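You operate a simulated robot arm through the tools that you are given. There is no shell and no other tool.

The job below is to be done with a simulated robot arm. You get a single attempt, and the scene is never put back.

TASK
Put things in order on the top of the back desk. At the end: the white ticket holder from the top of the back desk stands on top of the pink slip pad (marked "WITHDRAWAL"); the clear glass from the top of the back desk stands where the yellow can stood; the yellow transfer holder from the top of the back desk stands where the blue deposit holder stood; the blue deposit holder from the top of the back desk stands where the white ticket holder stood; the yellow can from the top of the back desk stands where the yellow transfer holder stood; whatever was shut is shut again. Leave all else as you found it, and nothing knocked over.

Only the result counts: the job must be done as asked and must still hold three seconds after the hand-in. Knocking over, shifting, dropping, spilling or breaking anything else fails it.

THE ROBOT
A 6-joint arm with a two-finger gripper, fixed in place. Base frame: the origin is at the foot of the arm, x ahead of it, y to its left, z up; the work surface is at about z = 0. Readings come in mm, rad, newtons and seconds.
With the tool pointing down near the work surface it reaches from about 180 to 480 mm from the base axis. Its first joint turns from -1.152 to 1.152 rad. Payload 1.76 kg.
Tool frame: the origin (TCP) lies between the finger pads and is the grasp point; the fingertips stand 29 mm ahead of it; z points along the fingers, y is the line along which they close. Largest opening 82 mm; the body of the gripper starts 58 mm behind the TCP.
Orientation is that of the tool frame in the base frame, as a unit quaternion [w, x, y, z]. With the fingers straight down and closing along the base's y, the tool's x points along the base's -x, its y along +y and its z along -z.

THE INTERFACE
- The arm moves only by the tool step_arm. Its argument "targets" is a list of rows, each an object (a shift or turn left out is 0, a gripper value left out holds the last) with "translation": the shift along the base's x, y, z in mm, a list of three; "rot": the turn, a rotation vector about the base's x, y, z in rad, a list of three; "gripper": the opening, from 0 (shut) to 1 (fully open). In form: [{"translation": [tx, ty, tz], "rot": [rx, ry, rz], "gripper": gripper}, ...]. A call has 1 to 20 rows; each row shifts and turns the commanded pose from where the row before left it. A row lasts 0.2 s, in which the tool goes at most 50 mm and 0.15 rad; a call with a longer step from one row to the next is refused whole, and so is a gripper value outside its range. Where a pose cannot be reached the arm comes as near as it can. A force on the tool above 40 N (or 10 N above the force at the start of the call, whichever is more), or a blocked arm, ends the call early, and 0.2 s more pass. Each finger halts on what it meets, pressing with about 21 N; the grip force reading is that of the motor and also rises with nothing between the fingers. The clock runs only during rows and for 0.2 s after the last one: add rows that do not move to give the fingers time. The reply holds the time, the measured pose of the TCP, the force on the tool along the base axes, the opening and the grip force, in the units named above and with some noise, with the torque about the TCP (base axes, N m) and any sound that the robot's microphone picked up.
- Cameras (640 x 400 px; columns grow to the right, rows downward): "scene" is fixed at [65.3, 338.2, 425.1]; the picture's right is [-0.70, -0.72, 0.00], its down [-0.40, 0.39, -0.83] and it looks along [0.60, -0.58, -0.56] (base axes); focal length 270 px, centre (320, 200). "wrist" rides on the gripper at [79, 4, -90] in the tool frame; the picture's right is [-0.05, 1.00, 0.00], its down [-0.71, -0.04, -0.71] and it looks along [-0.71, -0.04, 0.71] (tool axes); focal length 256 px, centre (320, 200). There is no depth. A picture from a camera that has moved, and an enlarged one, comes with that camera's place and axes in the base frame and with its lens.
- grab_frame(camera): a new picture of that camera. The clock stands still meanwhile.
- close_up(camera, box): a new picture of the part [left, top, right, bottom] of that camera's present view, enlarged. The clock stands still meanwhile.
- sign_off(): hands the job in; it is judged then, once.

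Places have to be worked out from the pictures, the camera data and where the tool is seen. Open the gripper and draw the arm clear of the work before you hand the job in, unless the task says otherwise.

The tools are called by a JSON object that holds its "op" and its "data". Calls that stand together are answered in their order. step_arm: Moves the arm, as the interface text tells. Its arguments: {"type":"object","properties":{"targets":{"type":"array","items":{"type":"object","properties":{"translation":{"type":"array","items":{"type":"number"}},"rot":{"type":"array","items":{"type":"number"}},"gripper":{"type":"number"}}}}},"required":["targets"]} The other tools are called the same way: grab_frame (camera) takes a picture; close_up (camera, box) takes an enlarged picture of a part of a camera's view; sign_off () hands the job in.

At the start:

```text
time: 0.0
tcp_pos: [337.9, -95.8, 232.6]
tool_rot: [0.0, 0.0, 1.0, 0.0]
contact_force: [-0.5, 0.2, 0.0]
moment: [0.02, -0.03, 0.01]
opening: 81.9
finger_force: 0.1
```

scene: 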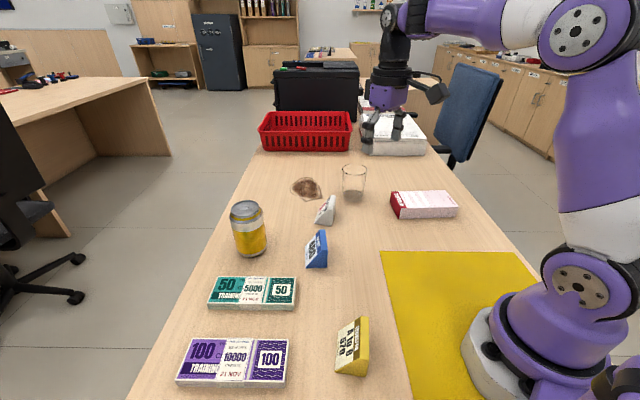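
wrist: 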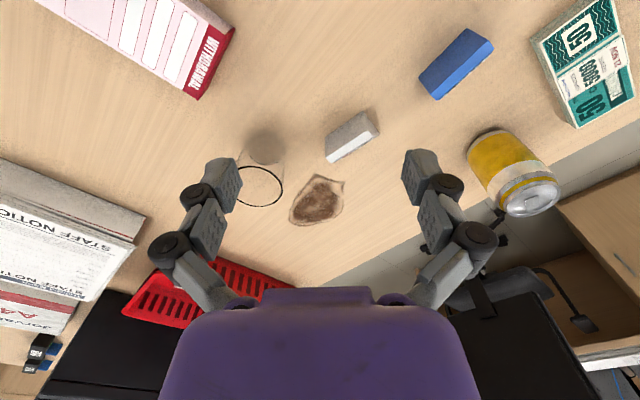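

I'll begin by taking enlarged views of the scene to locate each item on the desk.

{"op": "close_up", "data": {"camera": "scene", "box": [200, 150, 360, 250]}}

{"op": "close_up", "data": {"camera": "scene", "box": [260, 220, 420, 400]}}

{"op": "close_up", "data": {"camera": "scene", "box": [320, 140, 480, 240]}}

{"op": "close_up", "data": {"camera": "wrist", "box": [220, 0, 560, 230]}}

```text
4.00 times, centred on (280, 200) of scene
camera zoom: at [65.3, 338.2, 425.1], right [-0.7, -0.72, 0.0], down [-0.4, 0.39, -0.83], along [0.6, -0.58, -0.56], focal length 1078 px, centre (480, 200)
```

zoom: 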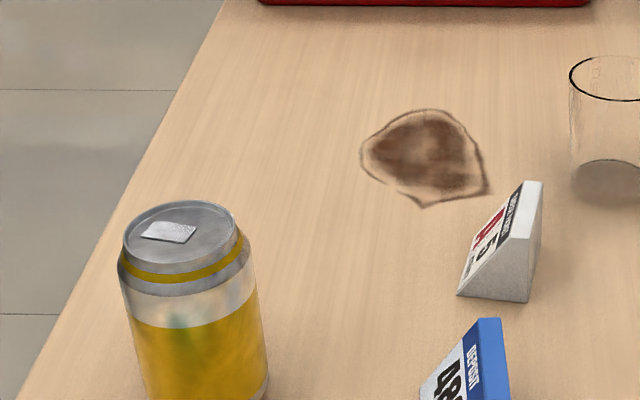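

```text
2.22 times, centred on (340, 310) of scene
camera zoom: at [65.3, 338.2, 425.1], right [-0.7, -0.72, 0.0], down [-0.4, 0.39, -0.83], along [0.6, -0.58, -0.56], focal length 599 px, centre (276, -44)
```

zoom: 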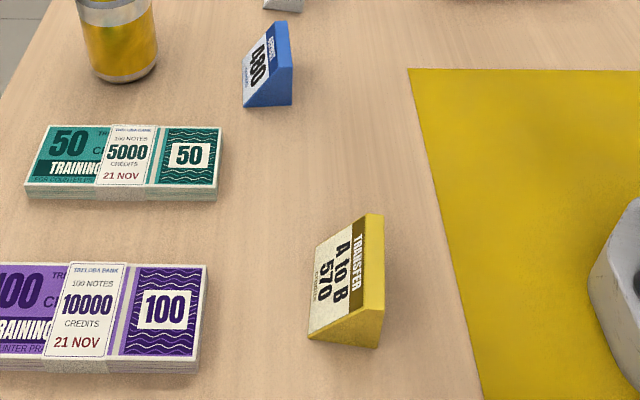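

```text
4.00 times, centred on (400, 190) of scene
camera zoom: at [65.3, 338.2, 425.1], right [-0.7, -0.72, 0.0], down [-0.4, 0.39, -0.83], along [0.6, -0.58, -0.56], focal length 1078 px, centre (0, 240)
```

zoom: 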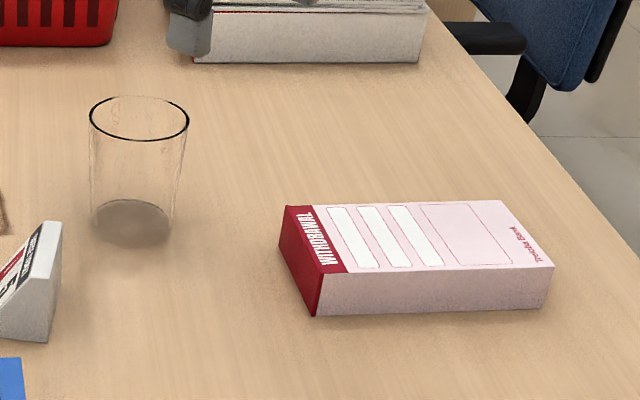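

```text
1.74 times, centred on (390, 115) of wrist
camera zoom: at [257.2, -92.7, 322.0], right [0.05, 1.0, 0.0], down [0.71, -0.04, 0.71], along [0.71, -0.04, -0.71], focal length 445 px, centre (198, 348)
```

zoom: 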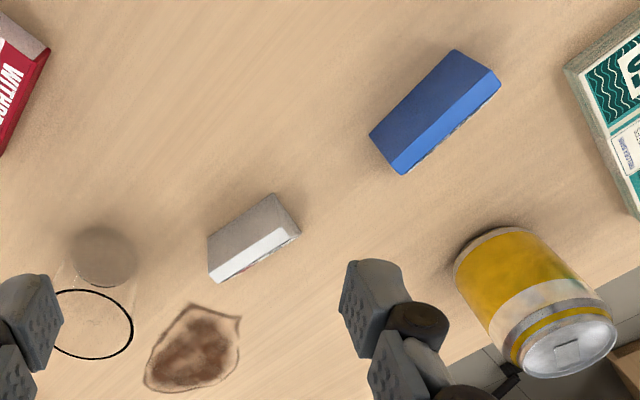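

The holders look like wedges of roughly 60 x 45 mm. I put white near (450,-56), blue near (367,57), yellow near (187,156), the can near (495,144), the glass near (469,-188) and the pad near (297,-267). I'll hover above the white holder with the gripper turned along its length to measure it better.

{"op": "step_arm", "data": {"targets": [{"translation": [18, 7, -8], "rot": [0, 0, 0.128], "gripper": 1}, {"translation": [18, 7, -8], "rot": [0, 0, 0.128]}, {"translation": [18, 7, -8], "rot": [0, 0, 0.128]}, {"translation": [18, 7, -8], "rot": [0, 0, 0.128]}, {"translation": [18, 7, -8], "rot": [0, 0, 0.128]}, {}]}}

{"op": "grab_frame", "data": {"camera": "wrist"}}

{"op": "grab_frame", "data": {"camera": "scene"}}

```text
time: 1.4
tcp_pos: [426.7, -63.2, 192.4]
tool_rot: [0.0, -0.316, 0.949, 0.0]
contact_force: [0.7, 0.1, 0.5]
moment: [0.0, 0.01, -0.01]
opening: 82.2
finger_force: 0.1
```

```text
taken
camera wrist: at [360.4, -106.7, 281.5], right [-0.56, 0.83, 0.0], down [0.59, 0.39, 0.71], along [0.59, 0.39, -0.71], focal length 256 px, centre (320, 200)
```

wrist: 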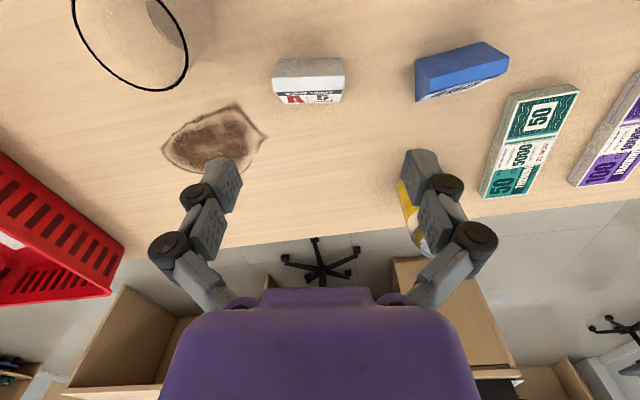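

```text
taken
```

scene: 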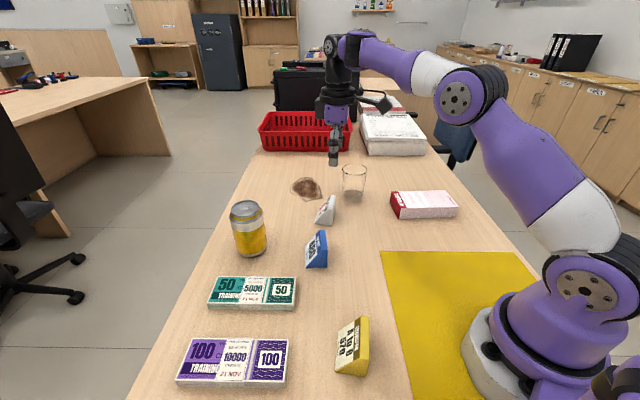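

The white holder is nearly aligned with the closing line. I'll enlarge the view of it and of the other holders for accurate corner positions.

{"op": "close_up", "data": {"camera": "wrist", "box": [260, 40, 360, 120]}}

{"op": "close_up", "data": {"camera": "wrist", "box": [400, 30, 520, 110]}}

{"op": "close_up", "data": {"camera": "scene", "box": [290, 180, 370, 280]}}

{"op": "close_up", "data": {"camera": "scene", "box": [310, 300, 390, 390]}}

```text
5.00 times, centred on (310, 80) of wrist
camera zoom: at [360.4, -106.7, 281.5], right [-0.56, 0.83, 0.0], down [0.59, 0.39, 0.71], along [0.59, 0.39, -0.71], focal length 1280 px, centre (370, 800)
```

zoom: 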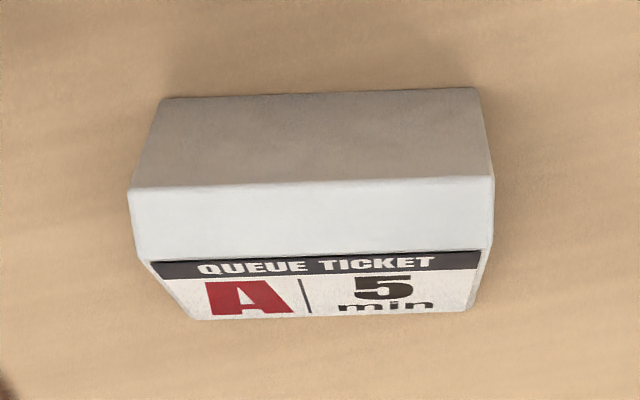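

```text
5.00 times, centred on (460, 70) of wrist
camera zoom: at [360.4, -106.7, 281.5], right [-0.56, 0.83, 0.0], down [0.59, 0.39, 0.71], along [0.59, 0.39, -0.71], focal length 1280 px, centre (-380, 850)
```

zoom: 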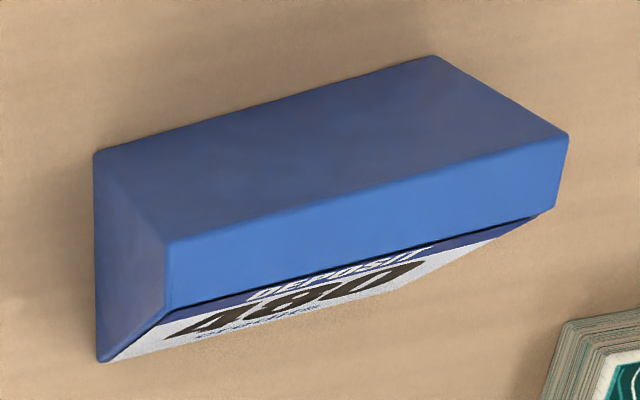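

```text
4.00 times, centred on (330, 230) of scene
camera zoom: at [65.3, 338.2, 425.1], right [-0.7, -0.72, 0.0], down [-0.4, 0.39, -0.83], along [0.6, -0.58, -0.56], focal length 1078 px, centre (280, 80)
```

zoom: 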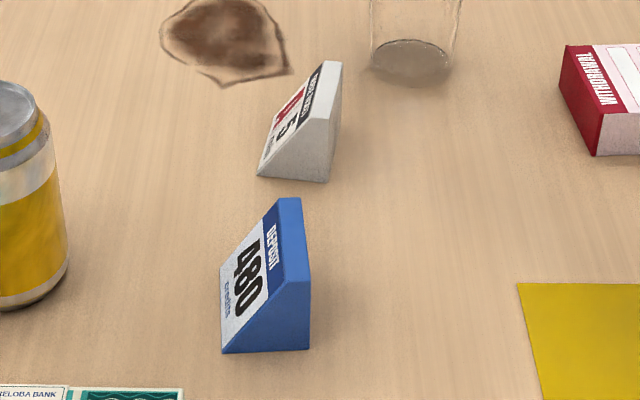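

```text
4.44 times, centred on (350, 345) of scene
camera zoom: at [65.3, 338.2, 425.1], right [-0.7, -0.72, 0.0], down [-0.4, 0.39, -0.83], along [0.6, -0.58, -0.56], focal length 1198 px, centre (187, -444)
```

zoom: 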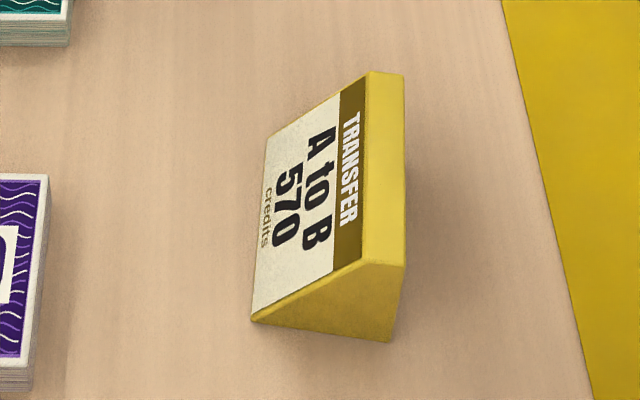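

White: back-edge midpoint is at (434,-70), length 64, height 45, yaw about 0.63 rad. Blue: back-edge midpoint is at (352,39), yaw about 0.86 rad. Next I'll survey the pad and the glass before touching anything.

{"op": "step_arm", "data": {"targets": [{"translation": [-11, -20, 4], "rot": [0, 0, -0.138]}, {"translation": [-11, -20, 4], "rot": [0, 0, -0.138]}, {"translation": [-11, -20, 4], "rot": [0, 0, -0.138]}, {"translation": [-11, -20, 4], "rot": [0, 0, -0.138]}, {"translation": [-11, -20, 4], "rot": [0, 0, -0.138]}, {"translation": [-11, -20, 4], "rot": [0, 0, -0.138]}, {"translation": [-11, -20, 4], "rot": [0, 0, -0.138]}, {"translation": [-11, -20, 4], "rot": [0, 0, -0.138]}, {"translation": [-11, -20, 4], "rot": [0, 0, -0.138]}, {}]}}

{"op": "grab_frame", "data": {"camera": "wrist"}}

```text
time: 3.6
tcp_pos: [325.0, -238.4, 227.3]
tool_rot: [0.0, 0.298, 0.955, 0.0]
contact_force: [0.2, -0.1, -0.6]
moment: [-0.05, 0.0, 0.01]
opening: 81.9
finger_force: 0.0
```

```text
taken
camera wrist: at [262.2, -191.9, 317.4], right [0.61, 0.79, 0.0], down [0.56, -0.43, 0.71], along [0.56, -0.43, -0.71], focal length 256 px, centre (320, 200)
```

wrist: 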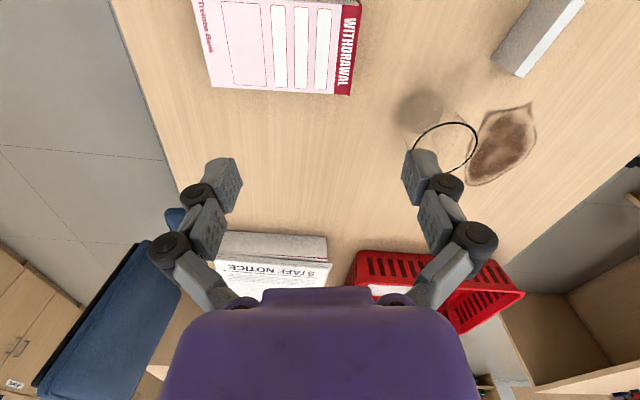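

The pad and the glass are both in view, so I'll enlarge each for corner measurements.

{"op": "close_up", "data": {"camera": "wrist", "box": [380, 70, 500, 190]}}

{"op": "close_up", "data": {"camera": "wrist", "box": [180, 0, 380, 120]}}

{"op": "close_up", "data": {"camera": "scene", "box": [320, 150, 400, 210]}}

{"op": "close_up", "data": {"camera": "scene", "box": [380, 170, 480, 230]}}

```text
3.33 times, centred on (440, 130) of wrist
camera zoom: at [262.2, -191.9, 317.4], right [0.61, 0.79, 0.0], down [0.56, -0.43, 0.71], along [0.56, -0.43, -0.71], focal length 853 px, centre (-80, 433)
```

zoom: 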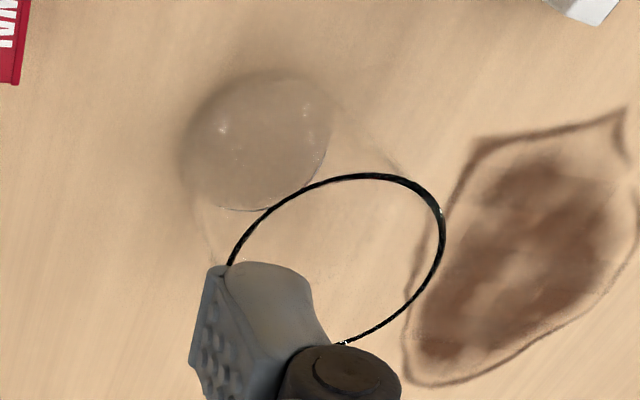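

```text
3.20 times, centred on (280, 60) of wrist
camera zoom: at [262.2, -191.9, 317.4], right [0.61, 0.79, 0.0], down [0.56, -0.43, 0.71], along [0.56, -0.43, -0.71], focal length 819 px, centre (448, 648)
```

zoom: 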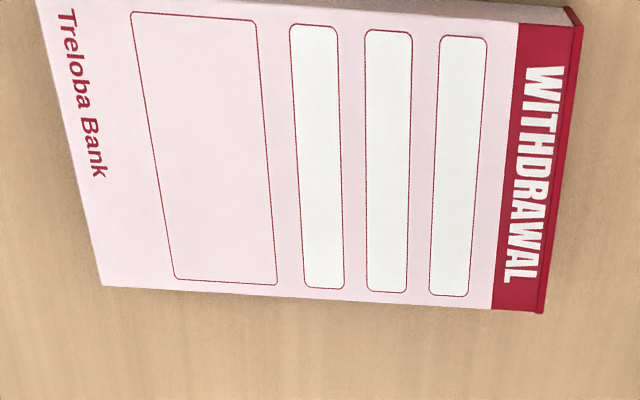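

```text
6.67 times, centred on (360, 180) of scene
camera zoom: at [65.3, 338.1, 425.1], right [-0.7, -0.72, 0.0], down [-0.4, 0.39, -0.83], along [0.6, -0.58, -0.56], focal length 1797 px, centre (53, 333)
```

zoom: 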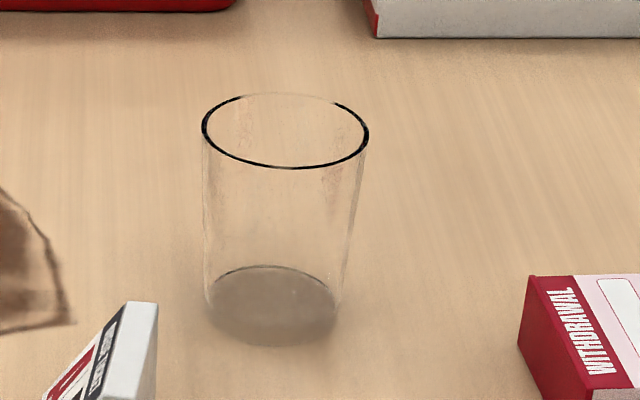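

```text
6.40 times, centred on (430, 200) of scene
camera zoom: at [65.3, 338.1, 425.1], right [-0.7, -0.72, 0.0], down [-0.4, 0.39, -0.83], along [0.6, -0.58, -0.56], focal length 1725 px, centre (-384, 200)
```

zoom: 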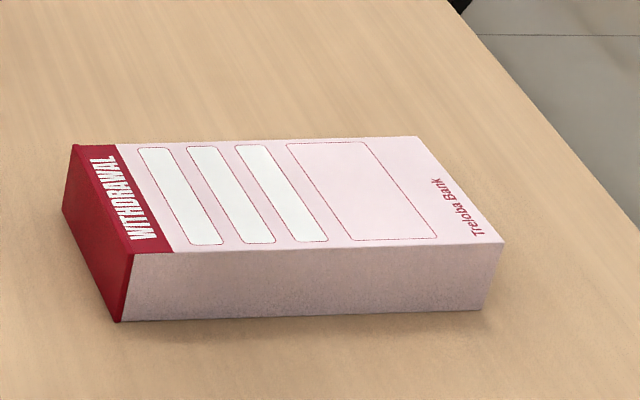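

The glass base is centred near (466,-182), 85 tall, 67 across the rim and 57 across the base. The pad is centred near (297,-267), its top at z≈34 and its long axis at about 49°. Now I'll move over the white holder.

{"op": "step_arm", "data": {"targets": [{"translation": [13, 20, -6], "rot": [0, 0, 0.1366]}, {"translation": [13, 20, -6], "rot": [0, 0, 0.1366]}, {"translation": [13, 20, -6], "rot": [0, 0, 0.1366]}, {"translation": [13, 20, -6], "rot": [0, 0, 0.1366]}, {"translation": [13, 20, -15], "rot": [0, 0, 0.1366]}, {"translation": [13, 20, -15], "rot": [0, 0, 0.1366]}, {"translation": [13, 20, -15], "rot": [0, 0, 0.1366]}, {"translation": [13, 20, -15], "rot": [0, 0, 0.1366]}, {"translation": [12, 19, -15], "rot": [0, 0, 0.1362]}, {}, {}, {}]}}

{"op": "grab_frame", "data": {"camera": "wrist"}}

{"op": "grab_frame", "data": {"camera": "scene"}}

```text
time: 6.2
tcp_pos: [445.7, -62.2, 129.5]
tool_rot: [0.0, -0.308, 0.951, 0.0]
contact_force: [0.2, 0.1, -0.8]
moment: [0.02, 0.02, 0.03]
opening: 81.9
finger_force: 0.0
```

```text
taken
camera wrist: at [377.1, -105.7, 219.1], right [-0.54, 0.84, 0.0], down [0.59, 0.38, 0.71], along [0.59, 0.38, -0.71], focal length 256 px, centre (320, 200)
```

wrist: 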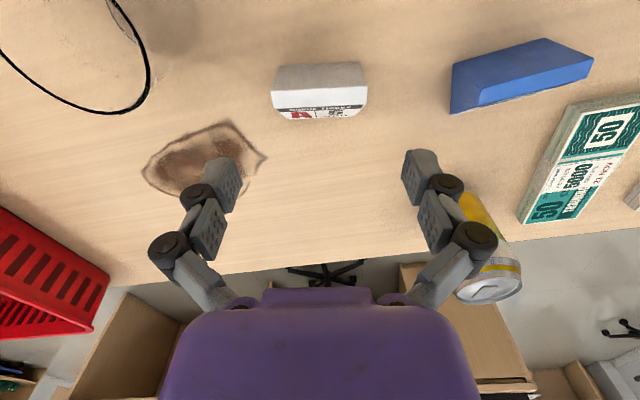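

```text
taken
```

scene: 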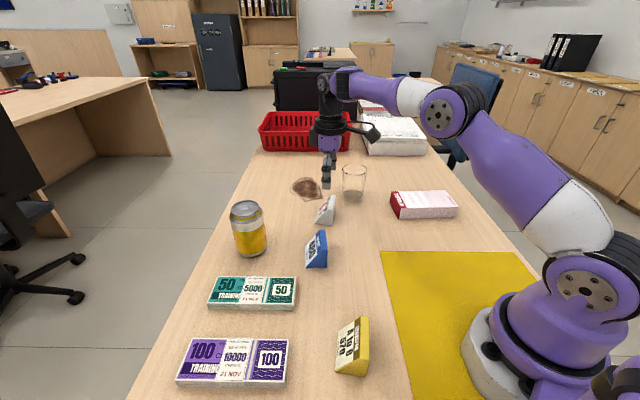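

The second view confirms white's position, and the tool is centred over it. I'll go down to grasp height, still open.

{"op": "step_arm", "data": {"targets": [{"translation": [0, 0, -25]}, {"translation": [0, 0, -25]}, {"translation": [0, 0, -20]}, {"translation": [0, 0, -15]}, {"translation": [0, 0, -10]}, {}, {}]}}

{"op": "grab_frame", "data": {"camera": "wrist"}}

{"op": "close_up", "data": {"camera": "scene", "box": [270, 140, 390, 240]}}

```text
time: 7.8
tcp_pos: [443.9, -62.2, 34.0]
tool_rot: [0.0, -0.308, 0.951, -0.001]
contact_force: [0.0, 0.1, -0.6]
moment: [-0.01, -0.02, 0.01]
opening: 82.0
finger_force: 0.1
```

```text
taken
camera wrist: at [376.9, -105.6, 123.8], right [-0.54, 0.84, 0.0], down [0.59, 0.38, 0.71], along [0.59, 0.38, -0.71], focal length 256 px, centre (320, 200)
```

wrist: 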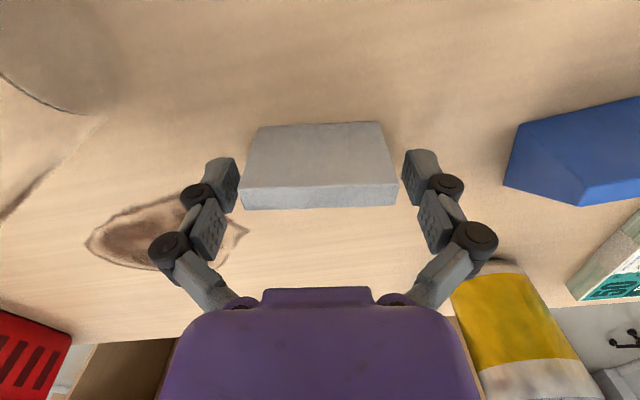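

```text
4.00 times, centred on (330, 190) of scene
camera zoom: at [65.3, 338.2, 425.1], right [-0.7, -0.72, 0.0], down [-0.4, 0.39, -0.83], along [0.6, -0.58, -0.56], focal length 1078 px, centre (280, 240)
```

zoom: 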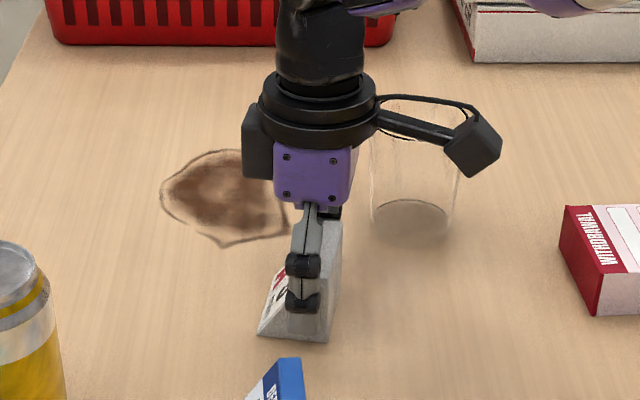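

The holder sits centrally between the fingers. I'll close, then lift straight up.

{"op": "step_arm", "data": {"targets": [{"gripper": 0}, {}, {}, {"translation": [0, 0, 5]}, {"translation": [0, 0, 15]}, {"translation": [0, 0, 25]}, {"translation": [0, 0, 30]}, {"translation": [0, 0, 30]}, {}, {}]}}

{"op": "grab_frame", "data": {"camera": "wrist"}}

```text
time: 10.0
tcp_pos: [442.9, -60.4, 139.0]
tool_rot: [0.0, -0.308, 0.951, 0.0]
contact_force: [-0.5, 0.0, -0.5]
moment: [0.0, 0.02, -0.05]
opening: 0.0
finger_force: 21.0
```

```text
taken
camera wrist: at [375.6, -104.7, 229.1], right [-0.54, 0.84, 0.0], down [0.59, 0.38, 0.71], along [0.59, 0.38, -0.71], focal length 256 px, centre (320, 200)
```

wrist: 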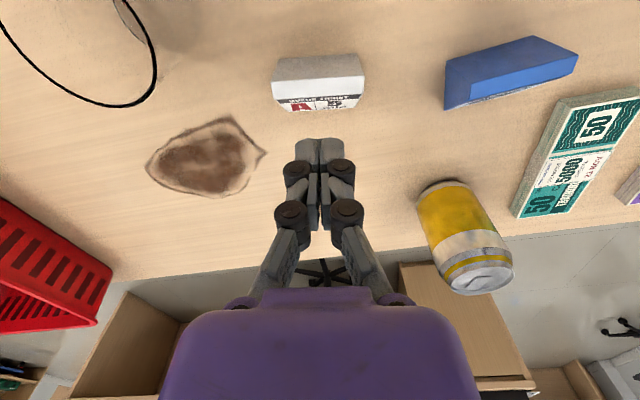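

The fingers closed fully and the holder stayed on the desk, so the grip slipped. I'll look closely at whether it moved.

{"op": "close_up", "data": {"camera": "wrist", "box": [260, 30, 380, 120]}}

{"op": "close_up", "data": {"camera": "scene", "box": [290, 180, 370, 280]}}

{"op": "close_up", "data": {"camera": "scene", "box": [290, 70, 390, 170]}}

```text
4.44 times, centred on (320, 75) of wrist
camera zoom: at [375.6, -104.7, 229.1], right [-0.54, 0.84, 0.0], down [0.59, 0.38, 0.71], along [0.59, 0.38, -0.71], focal length 1138 px, centre (320, 756)
```

zoom: 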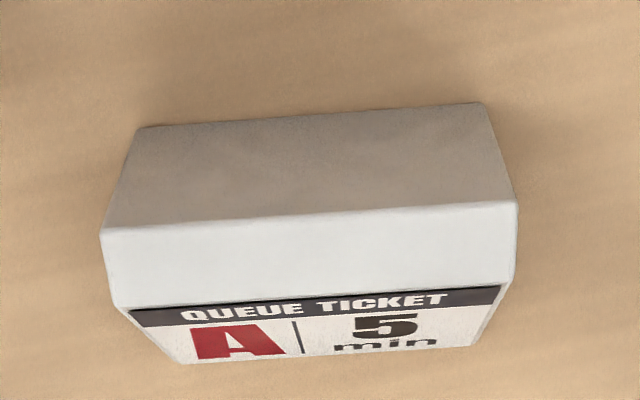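

```text
4.00 times, centred on (330, 230) of scene
camera zoom: at [65.3, 338.2, 425.1], right [-0.7, -0.72, 0.0], down [-0.4, 0.39, -0.83], along [0.6, -0.58, -0.56], focal length 1078 px, centre (280, 80)
```

zoom: 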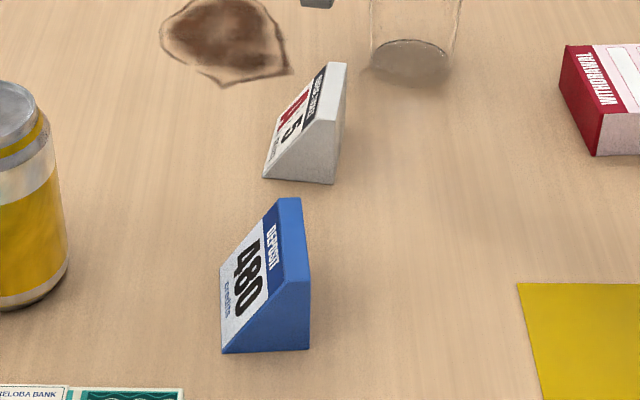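

```text
4.00 times, centred on (340, 120) of scene
camera zoom: at [65.3, 338.2, 425.1], right [-0.7, -0.72, 0.0], down [-0.4, 0.39, -0.83], along [0.6, -0.58, -0.56], focal length 1078 px, centre (240, 520)
```

zoom: 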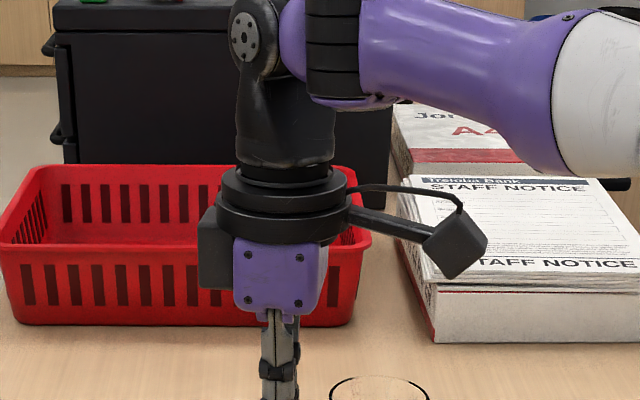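

The holder shifted only about 3 mm and is still upright; its back midpoint is now (430.5,-71.5). The views also show that the fingertips pull back by about 15 mm when open, so I was gripping too high. I'll reopen, go lower (TCP z≈23), close, and check the reading before lifting.

{"op": "step_arm", "data": {"targets": [{"translation": [0.5, -1, 0], "rot": [0, 0, 0.015], "gripper": 1}, {}, {}, {"translation": [0, 0, -30]}, {"translation": [0, 0, -30]}, {"translation": [0, 0, -25]}, {"translation": [0, 0, -15]}, {"translation": [0, 0, -9]}, {"translation": [0, 0, -7]}, {}, {}]}}

{"op": "grab_frame", "data": {"camera": "wrist"}}

{"op": "close_up", "data": {"camera": "scene", "box": [290, 160, 370, 240]}}

```text
time: 12.4
tcp_pos: [445.8, -62.4, 23.2]
tool_rot: [0.0, -0.316, 0.949, 0.0]
contact_force: [-0.1, 0.2, 0.1]
moment: [-0.02, 0.03, -0.01]
opening: 82.3
finger_force: 0.1
```

```text
taken
camera wrist: at [377.8, -106.9, 112.8], right [-0.56, 0.83, 0.0], down [0.59, 0.39, 0.71], along [0.59, 0.39, -0.71], focal length 256 px, centre (320, 200)
```

wrist: 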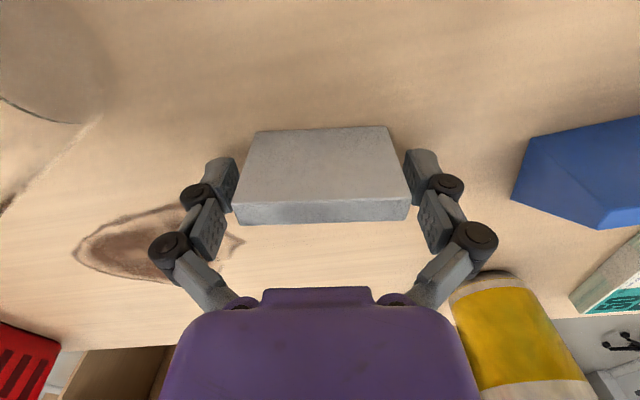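

```text
5.00 times, centred on (330, 200) of scene
camera zoom: at [65.3, 338.2, 425.1], right [-0.7, -0.72, 0.0], down [-0.4, 0.39, -0.83], along [0.6, -0.58, -0.56], focal length 1348 px, centre (270, 200)
```

zoom: 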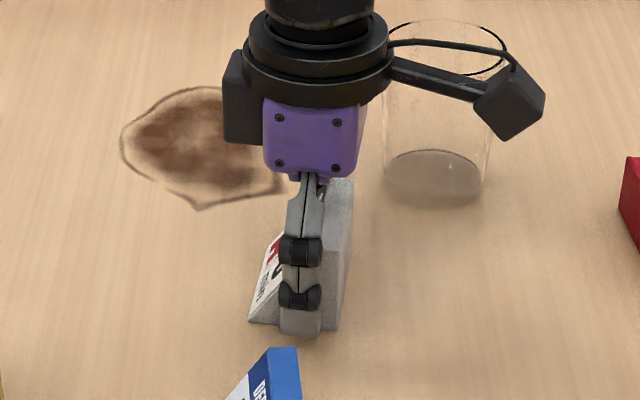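

The tips now reach almost to the desk and the holder is centred. I'll close without lifting and read the opening.

{"op": "step_arm", "data": {"targets": [{"gripper": 0}, {}, {}, {}]}}

{"op": "grab_frame", "data": {"camera": "wrist"}}

```text
time: 13.4
tcp_pos: [444.9, -62.8, 23.6]
tool_rot: [0.001, -0.315, 0.949, 0.0]
contact_force: [0.1, 1.8, 12.6]
moment: [0.07, 0.04, 0.01]
opening: 63.3
finger_force: 20.8
```

```text
taken
camera wrist: at [378.0, -106.9, 113.3], right [-0.56, 0.83, 0.0], down [0.59, 0.39, 0.71], along [0.59, 0.39, -0.71], focal length 256 px, centre (320, 200)
```

wrist: 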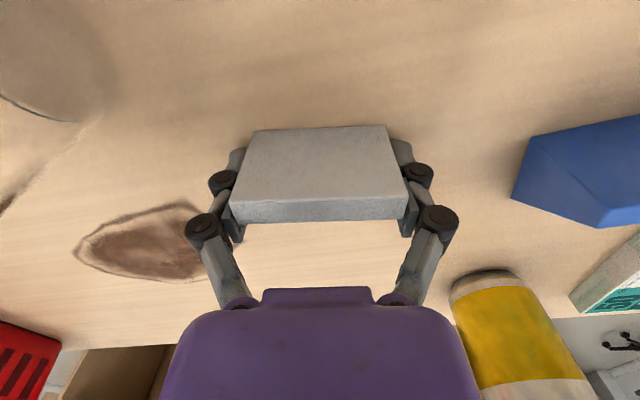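

It's gripped at 63 mm, with the tips pressing lightly on the desk (12 N). I'll lift in small steps and check that the holder comes up.

{"op": "step_arm", "data": {"targets": [{"translation": [0, 0, 2]}, {"translation": [0, 0, 3]}, {"translation": [0, 0, 5]}, {"translation": [0, 0, 5]}, {}]}}

{"op": "close_up", "data": {"camera": "scene", "box": [290, 160, 370, 240]}}

```text
time: 14.6
tcp_pos: [445.0, -63.3, 38.2]
tool_rot: [0.001, -0.316, 0.949, -0.001]
contact_force: [0.0, 0.1, -0.4]
moment: [0.0, 0.03, -0.03]
opening: 62.9
finger_force: 21.3
```

```text
5.00 times, centred on (330, 200) of scene
camera zoom: at [65.3, 338.2, 425.1], right [-0.7, -0.72, 0.0], down [-0.4, 0.39, -0.83], along [0.6, -0.58, -0.56], focal length 1348 px, centre (270, 200)
```

zoom: 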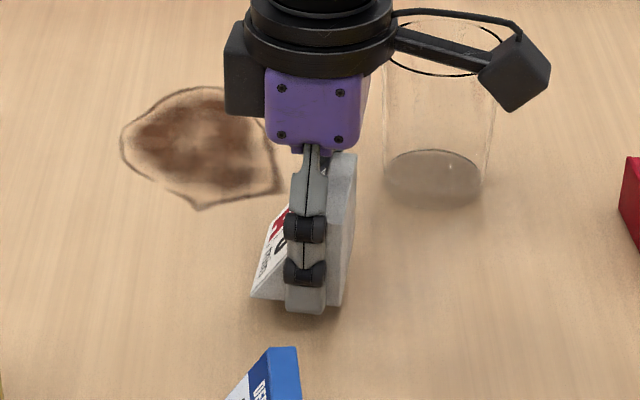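

The holder is up with the hand. I'll raise it further, then carry it toward the pad while turning.

{"op": "step_arm", "data": {"targets": [{"translation": [0, 0, 20]}, {"translation": [0, 0, 25]}, {"translation": [0, 0, 30]}, {"translation": [0, 0, 25]}, {"translation": [-15.2, -20, 0], "rot": [0, 0, -0.1358]}, {"translation": [-15.2, -20, 0], "rot": [0, 0, -0.1358]}, {"translation": [-15.2, -20, 0], "rot": [0, 0, -0.1358]}, {"translation": [-15.2, -20, 0], "rot": [0, 0, -0.1358]}, {"translation": [-15.2, -20, 0], "rot": [0, 0, -0.1358]}, {"translation": [-15.2, -20, 0], "rot": [0, 0, -0.1358]}, {"translation": [-15.2, -20, 0], "rot": [0, 0, -0.1358]}, {"translation": [-15.2, -20, 0], "rot": [0, 0, -0.1358]}, {"translation": [-15.2, -20, 0], "rot": [0, 0, -0.1358]}, {"translation": [-15.2, -20, 0], "rot": [0, 0, -0.1358]}, {}, {}, {}]}}

{"op": "grab_frame", "data": {"camera": "wrist"}}

{"op": "grab_frame", "data": {"camera": "scene"}}

```text
time: 18.2
tcp_pos: [291.7, -261.6, 137.0]
tool_rot: [0.001, 0.351, 0.936, 0.0]
contact_force: [-0.7, 0.5, -1.2]
moment: [0.02, -0.01, 0.03]
opening: 63.1
finger_force: 20.6
```

```text
taken
camera wrist: at [234.3, -207.0, 227.6], right [0.7, 0.72, 0.0], down [0.51, -0.49, 0.71], along [0.51, -0.49, -0.71], focal length 256 px, centre (320, 200)
```

wrist: 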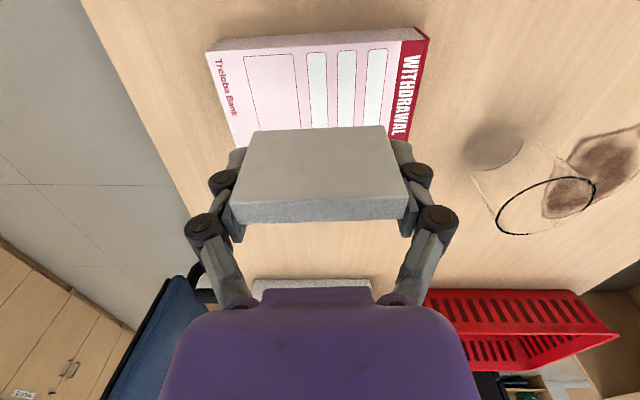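

```text
taken
```

scene: 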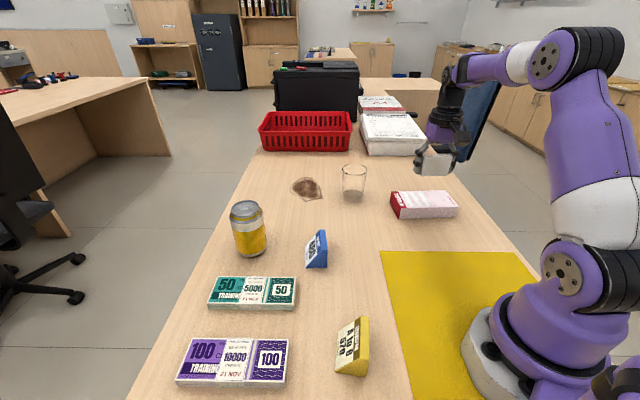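

Holder and pad are aligned, with the pad centre reconfirmed at about (297,-268). I'll lower to just above the pad.

{"op": "step_arm", "data": {"targets": [{"translation": [0, -1, -25]}, {"translation": [0, 0, -25]}, {"translation": [0, 0, -13]}, {"translation": [0, 0, -7]}, {"translation": [0, 0, -4]}, {}, {}]}}

{"op": "close_up", "data": {"camera": "scene", "box": [370, 140, 490, 230]}}

{"op": "grab_frame", "data": {"camera": "wrist"}}

```text
time: 19.8
tcp_pos: [291.5, -264.4, 64.3]
tool_rot: [0.0, 0.351, 0.937, 0.001]
contact_force: [0.4, -0.3, -0.7]
moment: [-0.03, -0.03, -0.01]
opening: 63.2
finger_force: 20.4
```

```text
4.44 times, centred on (430, 185) of scene
camera zoom: at [65.3, 338.2, 425.1], right [-0.7, -0.72, 0.0], down [-0.4, 0.39, -0.83], along [0.6, -0.58, -0.56], focal length 1198 px, centre (-169, 267)
```

zoom: 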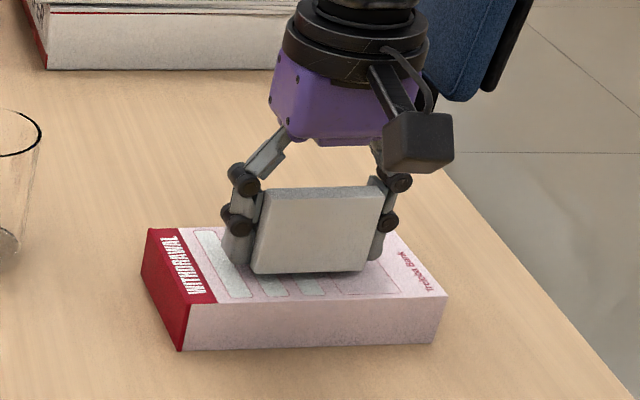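

```text
taken
camera wrist: at [234.8, -208.9, 154.2], right [0.7, 0.72, 0.0], down [0.51, -0.49, 0.71], along [0.51, -0.49, -0.71], focal length 256 px, centre (320, 200)
```

wrist: 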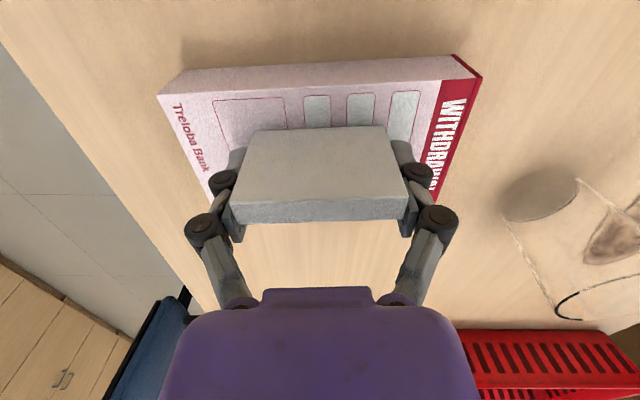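

It hovers about 6 mm above the pad. I'll ease it down and watch the force.

{"op": "step_arm", "data": {"targets": [{"translation": [0, 0, -3]}, {"translation": [0, 0, -2]}, {"translation": [0, 0, -1]}, {}]}}

{"op": "close_up", "data": {"camera": "scene", "box": [380, 160, 470, 230]}}

```text
time: 20.8
tcp_pos: [293.8, -264.4, 58.1]
tool_rot: [0.0, 0.35, 0.937, -0.001]
contact_force: [-0.6, 0.8, -1.2]
moment: [0.04, 0.02, 0.03]
opening: 63.3
finger_force: 20.5
```

```text
5.71 times, centred on (425, 195) of scene
camera zoom: at [65.3, 338.2, 425.1], right [-0.7, -0.72, 0.0], down [-0.4, 0.39, -0.83], along [0.6, -0.58, -0.56], focal length 1541 px, centre (-280, 229)
```

zoom: 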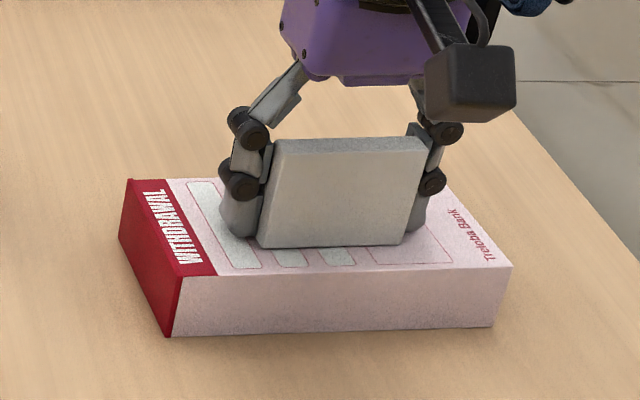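

No contact yet, so I'll go down 1 mm at a time.

{"op": "step_arm", "data": {"targets": [{"translation": [0, 0, -1]}, {}]}}

{"op": "step_arm", "data": {"targets": [{"translation": [0, 0, -1]}, {}]}}

```text
time: 21.4
tcp_pos: [292.2, -262.8, 57.0]
tool_rot: [0.001, 0.351, 0.937, -0.001]
contact_force: [-2.9, 0.0, 8.9]
moment: [-0.07, 0.12, -0.03]
opening: 63.2
finger_force: 21.2
```

```text
time: 22.0
tcp_pos: [293.2, -264.4, 56.6]
tool_rot: [0.0, 0.351, 0.936, 0.001]
contact_force: [1.5, -0.3, 12.7]
moment: [-0.01, -0.03, 0.03]
opening: 63.6
finger_force: 20.3
```

Contact at 12 N. I'll open gently and rise.

{"op": "step_arm", "data": {"targets": [{"gripper": 0.82}, {"gripper": 0.9}, {"translation": [0, 0, 1], "gripper": 0.95}, {"translation": [0, 0, 5], "gripper": 1}, {"translation": [0, 0, 20]}, {"translation": [0, 0, 30]}, {"translation": [0, 0, 35]}, {"translation": [0, 0, 35]}, {}]}}

{"op": "close_up", "data": {"camera": "scene", "box": [330, 130, 490, 230]}}

{"op": "grab_frame", "data": {"camera": "wrist"}}

```text
time: 24.0
tcp_pos: [294.2, -262.9, 181.9]
tool_rot: [0.0, 0.35, 0.937, 0.0]
contact_force: [0.5, 0.1, 0.9]
moment: [-0.01, 0.0, 0.0]
opening: 81.9
finger_force: 0.1
```

```text
4.00 times, centred on (410, 180) of scene
camera zoom: at [65.3, 338.2, 425.1], right [-0.7, -0.72, 0.0], down [-0.4, 0.39, -0.83], along [0.6, -0.58, -0.56], focal length 1078 px, centre (-40, 280)
```

zoom: 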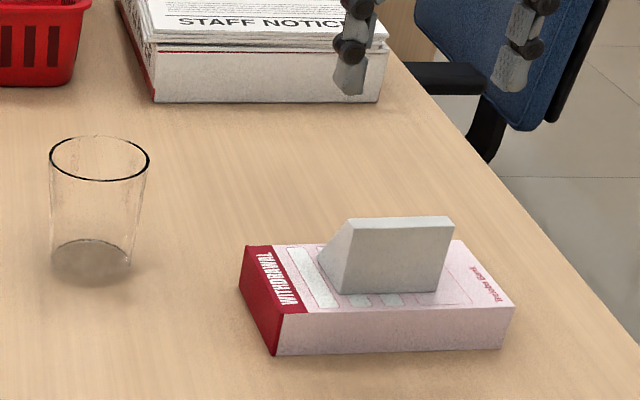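

```text
taken
camera wrist: at [235.4, -208.2, 272.2], right [0.7, 0.72, 0.0], down [0.51, -0.49, 0.71], along [0.51, -0.49, -0.71], focal length 256 px, centre (320, 200)
```

wrist: 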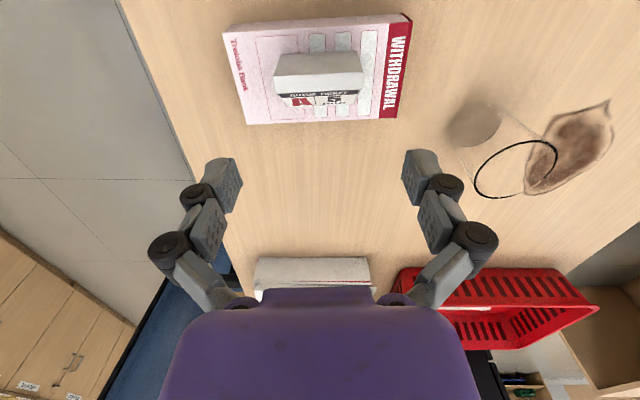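

The white holder stands well on the pad. Next I'll move over the blue holder and re-measure it.

{"op": "step_arm", "data": {"targets": [{"translation": [6.3, 28.5, -3.8], "rot": [0, 0, 0.1435]}, {"translation": [6.3, 28.5, -3.8], "rot": [0, 0, 0.1435]}, {"translation": [6.3, 28.5, -3.8], "rot": [0, 0, 0.1435]}, {"translation": [6.3, 28.5, -3.8], "rot": [0, 0, 0.1435]}, {"translation": [6.3, 28.5, -3.8], "rot": [0, 0, 0.1435]}, {"translation": [6.3, 28.5, -3.8], "rot": [0, 0, 0.1435]}, {"translation": [6.3, 28.5, -3.8], "rot": [0, 0, 0.1435]}, {"translation": [6.3, 28.5, -3.8], "rot": [0, 0, 0.1435]}, {"translation": [6.3, 28.5, -3.8], "rot": [0, 0, 0.1435]}, {"translation": [6.3, 28.5, -3.8], "rot": [0, 0, 0.1435]}, {"translation": [6.3, 28.5, -3.8], "rot": [0, 0, 0.1435]}, {}, {}, {}]}}

{"op": "grab_frame", "data": {"camera": "wrist"}}

{"op": "close_up", "data": {"camera": "wrist", "box": [260, 30, 380, 120]}}

```text
time: 27.0
tcp_pos: [360.8, 51.3, 141.4]
tool_rot: [0.0, -0.418, 0.908, 0.0]
contact_force: [0.1, -0.3, 0.1]
moment: [0.04, 0.0, -0.03]
opening: 82.1
finger_force: 0.1
```

```text
taken
camera wrist: at [305.4, -7.1, 230.7], right [-0.72, 0.69, 0.0], down [0.49, 0.51, 0.71], along [0.49, 0.51, -0.71], focal length 256 px, centre (320, 200)
```

wrist: 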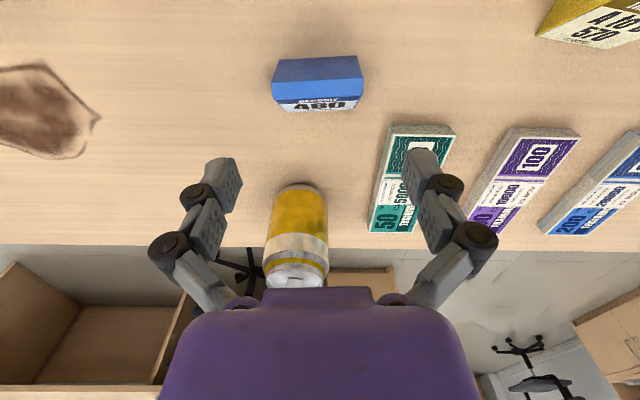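

```text
4.44 times, centred on (320, 75) of wrist
camera zoom: at [305.4, -7.1, 230.7], right [-0.72, 0.69, 0.0], down [0.49, 0.51, 0.71], along [0.49, 0.51, -0.71], focal length 1138 px, centre (320, 756)
```

zoom: 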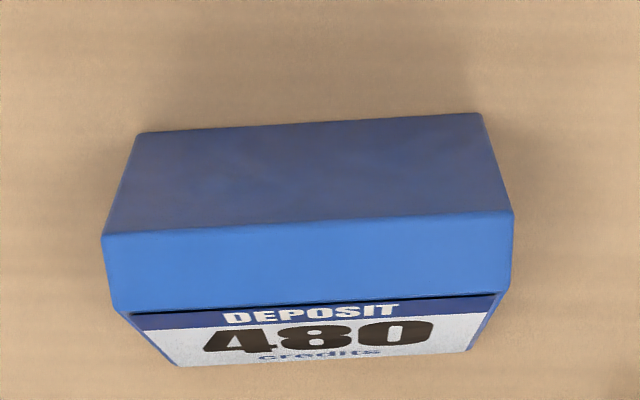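

Blue is confirmed at back midpoint (352.7,39), yaw 0.864. I'll nudge 2 mm to centre it, descend to z≈25, close, and test-lift by 4 mm.

{"op": "step_arm", "data": {"targets": [{"translation": [2, -0.5, -30]}, {"translation": [0, 0, -30]}, {"translation": [0, 0, -25]}, {"translation": [0, 0, -17]}, {"translation": [0, 0, -9]}, {"translation": [0, 0, -5]}, {}, {}, {"gripper": 0}, {}, {}, {}, {"translation": [0, 0, 2]}, {"translation": [0, 0, 2]}, {}]}}

{"op": "grab_frame", "data": {"camera": "wrist"}}

{"op": "close_up", "data": {"camera": "scene", "box": [270, 190, 370, 290]}}

```text
time: 30.2
tcp_pos: [364.1, 49.5, 27.6]
tool_rot: [0.0, -0.418, 0.908, 0.0]
contact_force: [0.2, 0.3, -1.3]
moment: [-0.01, 0.0, 0.0]
opening: 63.2
finger_force: 21.4
```

```text
taken
camera wrist: at [308.1, -9.0, 118.2], right [-0.72, 0.69, 0.0], down [0.49, 0.51, 0.71], along [0.49, 0.51, -0.71], focal length 256 px, centre (320, 200)
```

wrist: 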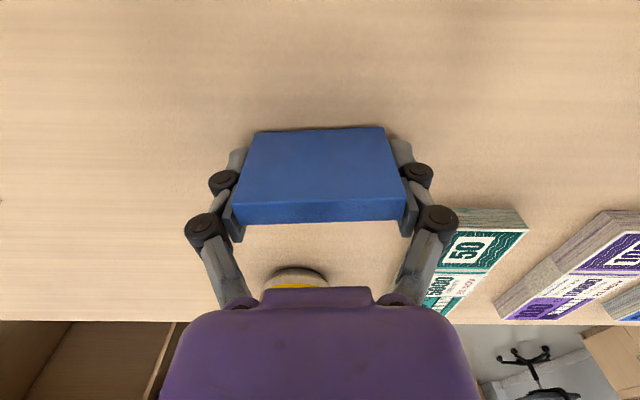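

```text
4.00 times, centred on (320, 240) of scene
camera zoom: at [65.3, 338.2, 425.1], right [-0.7, -0.72, 0.0], down [-0.4, 0.39, -0.83], along [0.6, -0.58, -0.56], focal length 1078 px, centre (320, 40)
```

zoom: 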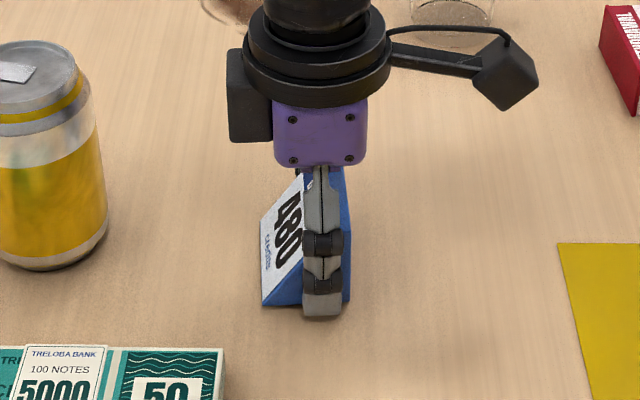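

Blue is gripped and just off the desk. I'll lift it and carry it to the white holder's former place, TCP target (445.4,-61.2) with yaw 0.627.

{"op": "step_arm", "data": {"targets": [{"translation": [0, 0, 10]}, {"translation": [0, 0, 25]}, {"translation": [0, 0, 25]}, {"translation": [0, 0, 20]}, {"translation": [13.7, -18.4, 0], "rot": [0, 0, -0.0393]}, {"translation": [13.7, -18.4, 0], "rot": [0, 0, -0.0393]}, {"translation": [13.7, -18.4, 0], "rot": [0, 0, -0.0393]}, {"translation": [13.7, -18.4, 0], "rot": [0, 0, -0.0393]}, {"translation": [13.7, -18.4, 0], "rot": [0, 0, -0.0393]}, {"translation": [13.7, -18.4, 0], "rot": [0, 0, -0.0393]}, {}, {}, {}]}}

{"op": "grab_frame", "data": {"camera": "wrist"}}

```text
time: 33.0
tcp_pos: [447.7, -60.2, 107.9]
tool_rot: [0.0, -0.308, 0.951, 0.0]
contact_force: [-0.7, -0.3, -1.0]
moment: [-0.01, 0.01, 0.03]
opening: 63.4
finger_force: 21.0
```

```text
taken
camera wrist: at [379.1, -105.0, 198.3], right [-0.54, 0.84, 0.0], down [0.59, 0.38, 0.71], along [0.59, 0.38, -0.71], focal length 256 px, centre (320, 200)
```

wrist: 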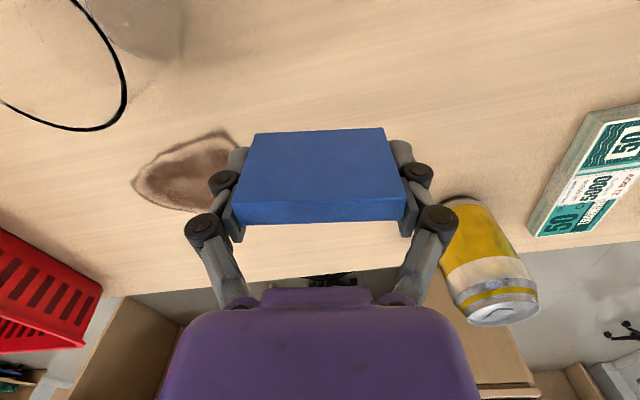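

Over the target. I'll lower to just above the desk.

{"op": "step_arm", "data": {"targets": [{"translation": [0, 0.7, -25]}, {"translation": [0, 0, -25]}, {"translation": [0, 0, -18]}, {"translation": [0, 0, -8]}, {"translation": [0, 0, -4]}, {"translation": [0, 0, -1.5]}, {}, {}]}}

{"op": "step_arm", "data": {"targets": [{"translation": [0, 0, -1]}, {}]}}

{"op": "step_arm", "data": {"targets": [{"translation": [0, 0, -1]}, {}]}}

{"op": "close_up", "data": {"camera": "scene", "box": [290, 160, 370, 240]}}

```text
time: 34.8
tcp_pos: [444.9, -60.5, 27.0]
tool_rot: [0.0, -0.308, 0.951, 0.0]
contact_force: [0.0, -0.2, -0.3]
moment: [0.0, 0.0, 0.01]
opening: 63.3
finger_force: 20.7
```

```text
time: 35.4
tcp_pos: [447.1, -61.2, 26.9]
tool_rot: [0.0, -0.308, 0.951, -0.001]
contact_force: [0.4, -0.3, 0.1]
moment: [0.0, 0.02, 0.01]
opening: 63.1
finger_force: 21.2
```

```text
time: 36.0
tcp_pos: [446.3, -61.4, 25.1]
tool_rot: [0.0, -0.308, 0.951, 0.0]
contact_force: [-1.0, 0.3, -1.3]
moment: [0.01, 0.02, 0.03]
opening: 63.2
finger_force: 20.8
```

```text
5.00 times, centred on (330, 200) of scene
camera zoom: at [65.3, 338.2, 425.1], right [-0.7, -0.72, 0.0], down [-0.4, 0.39, -0.83], along [0.6, -0.58, -0.56], focal length 1348 px, centre (270, 200)
```

zoom: 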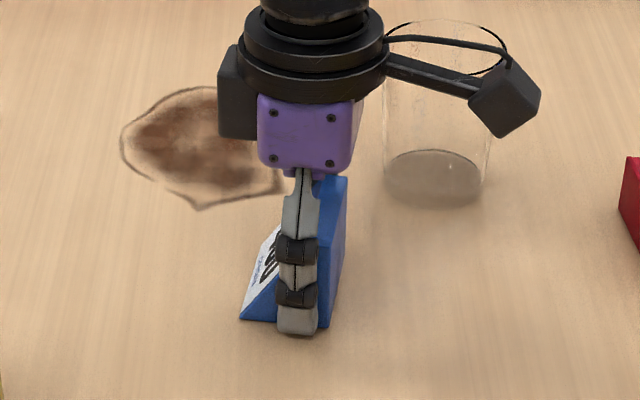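

Nearly down. I'll go another millimetre at a time until there's contact.

{"op": "step_arm", "data": {"targets": [{"translation": [0, 0, -0.7]}, {}]}}

{"op": "step_arm", "data": {"targets": [{"translation": [0, 0, -0.7]}, {}]}}

{"op": "step_arm", "data": {"targets": [{"translation": [0, 0, -0.6]}, {}]}}

```text
time: 36.6
tcp_pos: [446.5, -60.8, 24.6]
tool_rot: [0.0, -0.308, 0.951, 0.0]
contact_force: [-0.4, 0.0, 0.1]
moment: [-0.02, -0.03, 0.02]
opening: 63.2
finger_force: 20.7
```

```text
time: 37.2
tcp_pos: [446.0, -60.7, 23.1]
tool_rot: [0.0, -0.308, 0.951, 0.0]
contact_force: [-2.1, 2.1, 9.3]
moment: [0.09, 0.07, 0.02]
opening: 63.3
finger_force: 20.9
```

```text
time: 37.8
tcp_pos: [446.3, -61.8, 23.0]
tool_rot: [0.002, -0.308, 0.952, 0.0]
contact_force: [1.2, 5.0, 11.3]
moment: [0.15, 0.01, -0.02]
opening: 63.2
finger_force: 21.1
```

Contact made, so I'll release and rise straight up.

{"op": "step_arm", "data": {"targets": [{"gripper": 0.82}, {"gripper": 0.9}, {"translation": [0, 0, 1], "gripper": 0.95}, {"translation": [0, 0, 5], "gripper": 1}, {"translation": [0, 0, 20]}, {"translation": [0, 0, 30]}, {"translation": [0, 0, 35]}, {"translation": [0, 0, 35]}, {}, {}]}}

{"op": "close_up", "data": {"camera": "scene", "box": [290, 180, 370, 280]}}

{"op": "close_up", "data": {"camera": "wrist", "box": [260, 30, 380, 120]}}

```text
time: 40.0
tcp_pos: [447.6, -62.5, 148.8]
tool_rot: [0.0, -0.308, 0.951, 0.0]
contact_force: [-0.1, 0.3, 0.9]
moment: [-0.03, -0.03, 0.01]
opening: 82.0
finger_force: 0.0
```

```text
4.00 times, centred on (330, 230) of scene
camera zoom: at [65.3, 338.2, 425.1], right [-0.7, -0.72, 0.0], down [-0.4, 0.39, -0.83], along [0.6, -0.58, -0.56], focal length 1078 px, centre (280, 80)
```

zoom: 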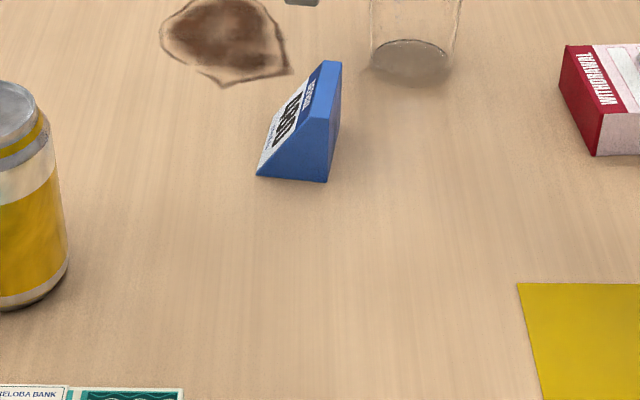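

```text
4.44 times, centred on (320, 75) of wrist
camera zoom: at [380.0, -105.8, 238.6], right [-0.54, 0.84, 0.0], down [0.59, 0.38, 0.71], along [0.59, 0.38, -0.71], focal length 1138 px, centre (320, 756)
```

zoom: 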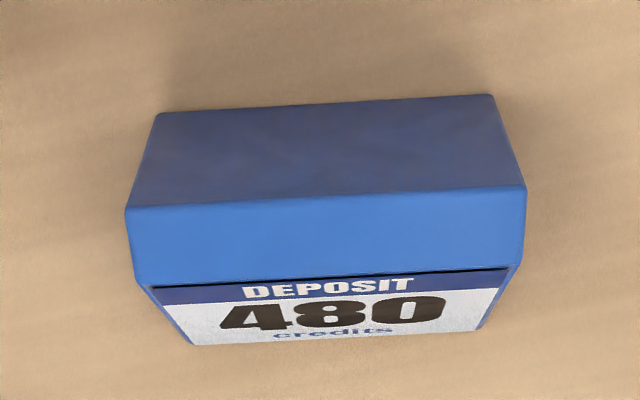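

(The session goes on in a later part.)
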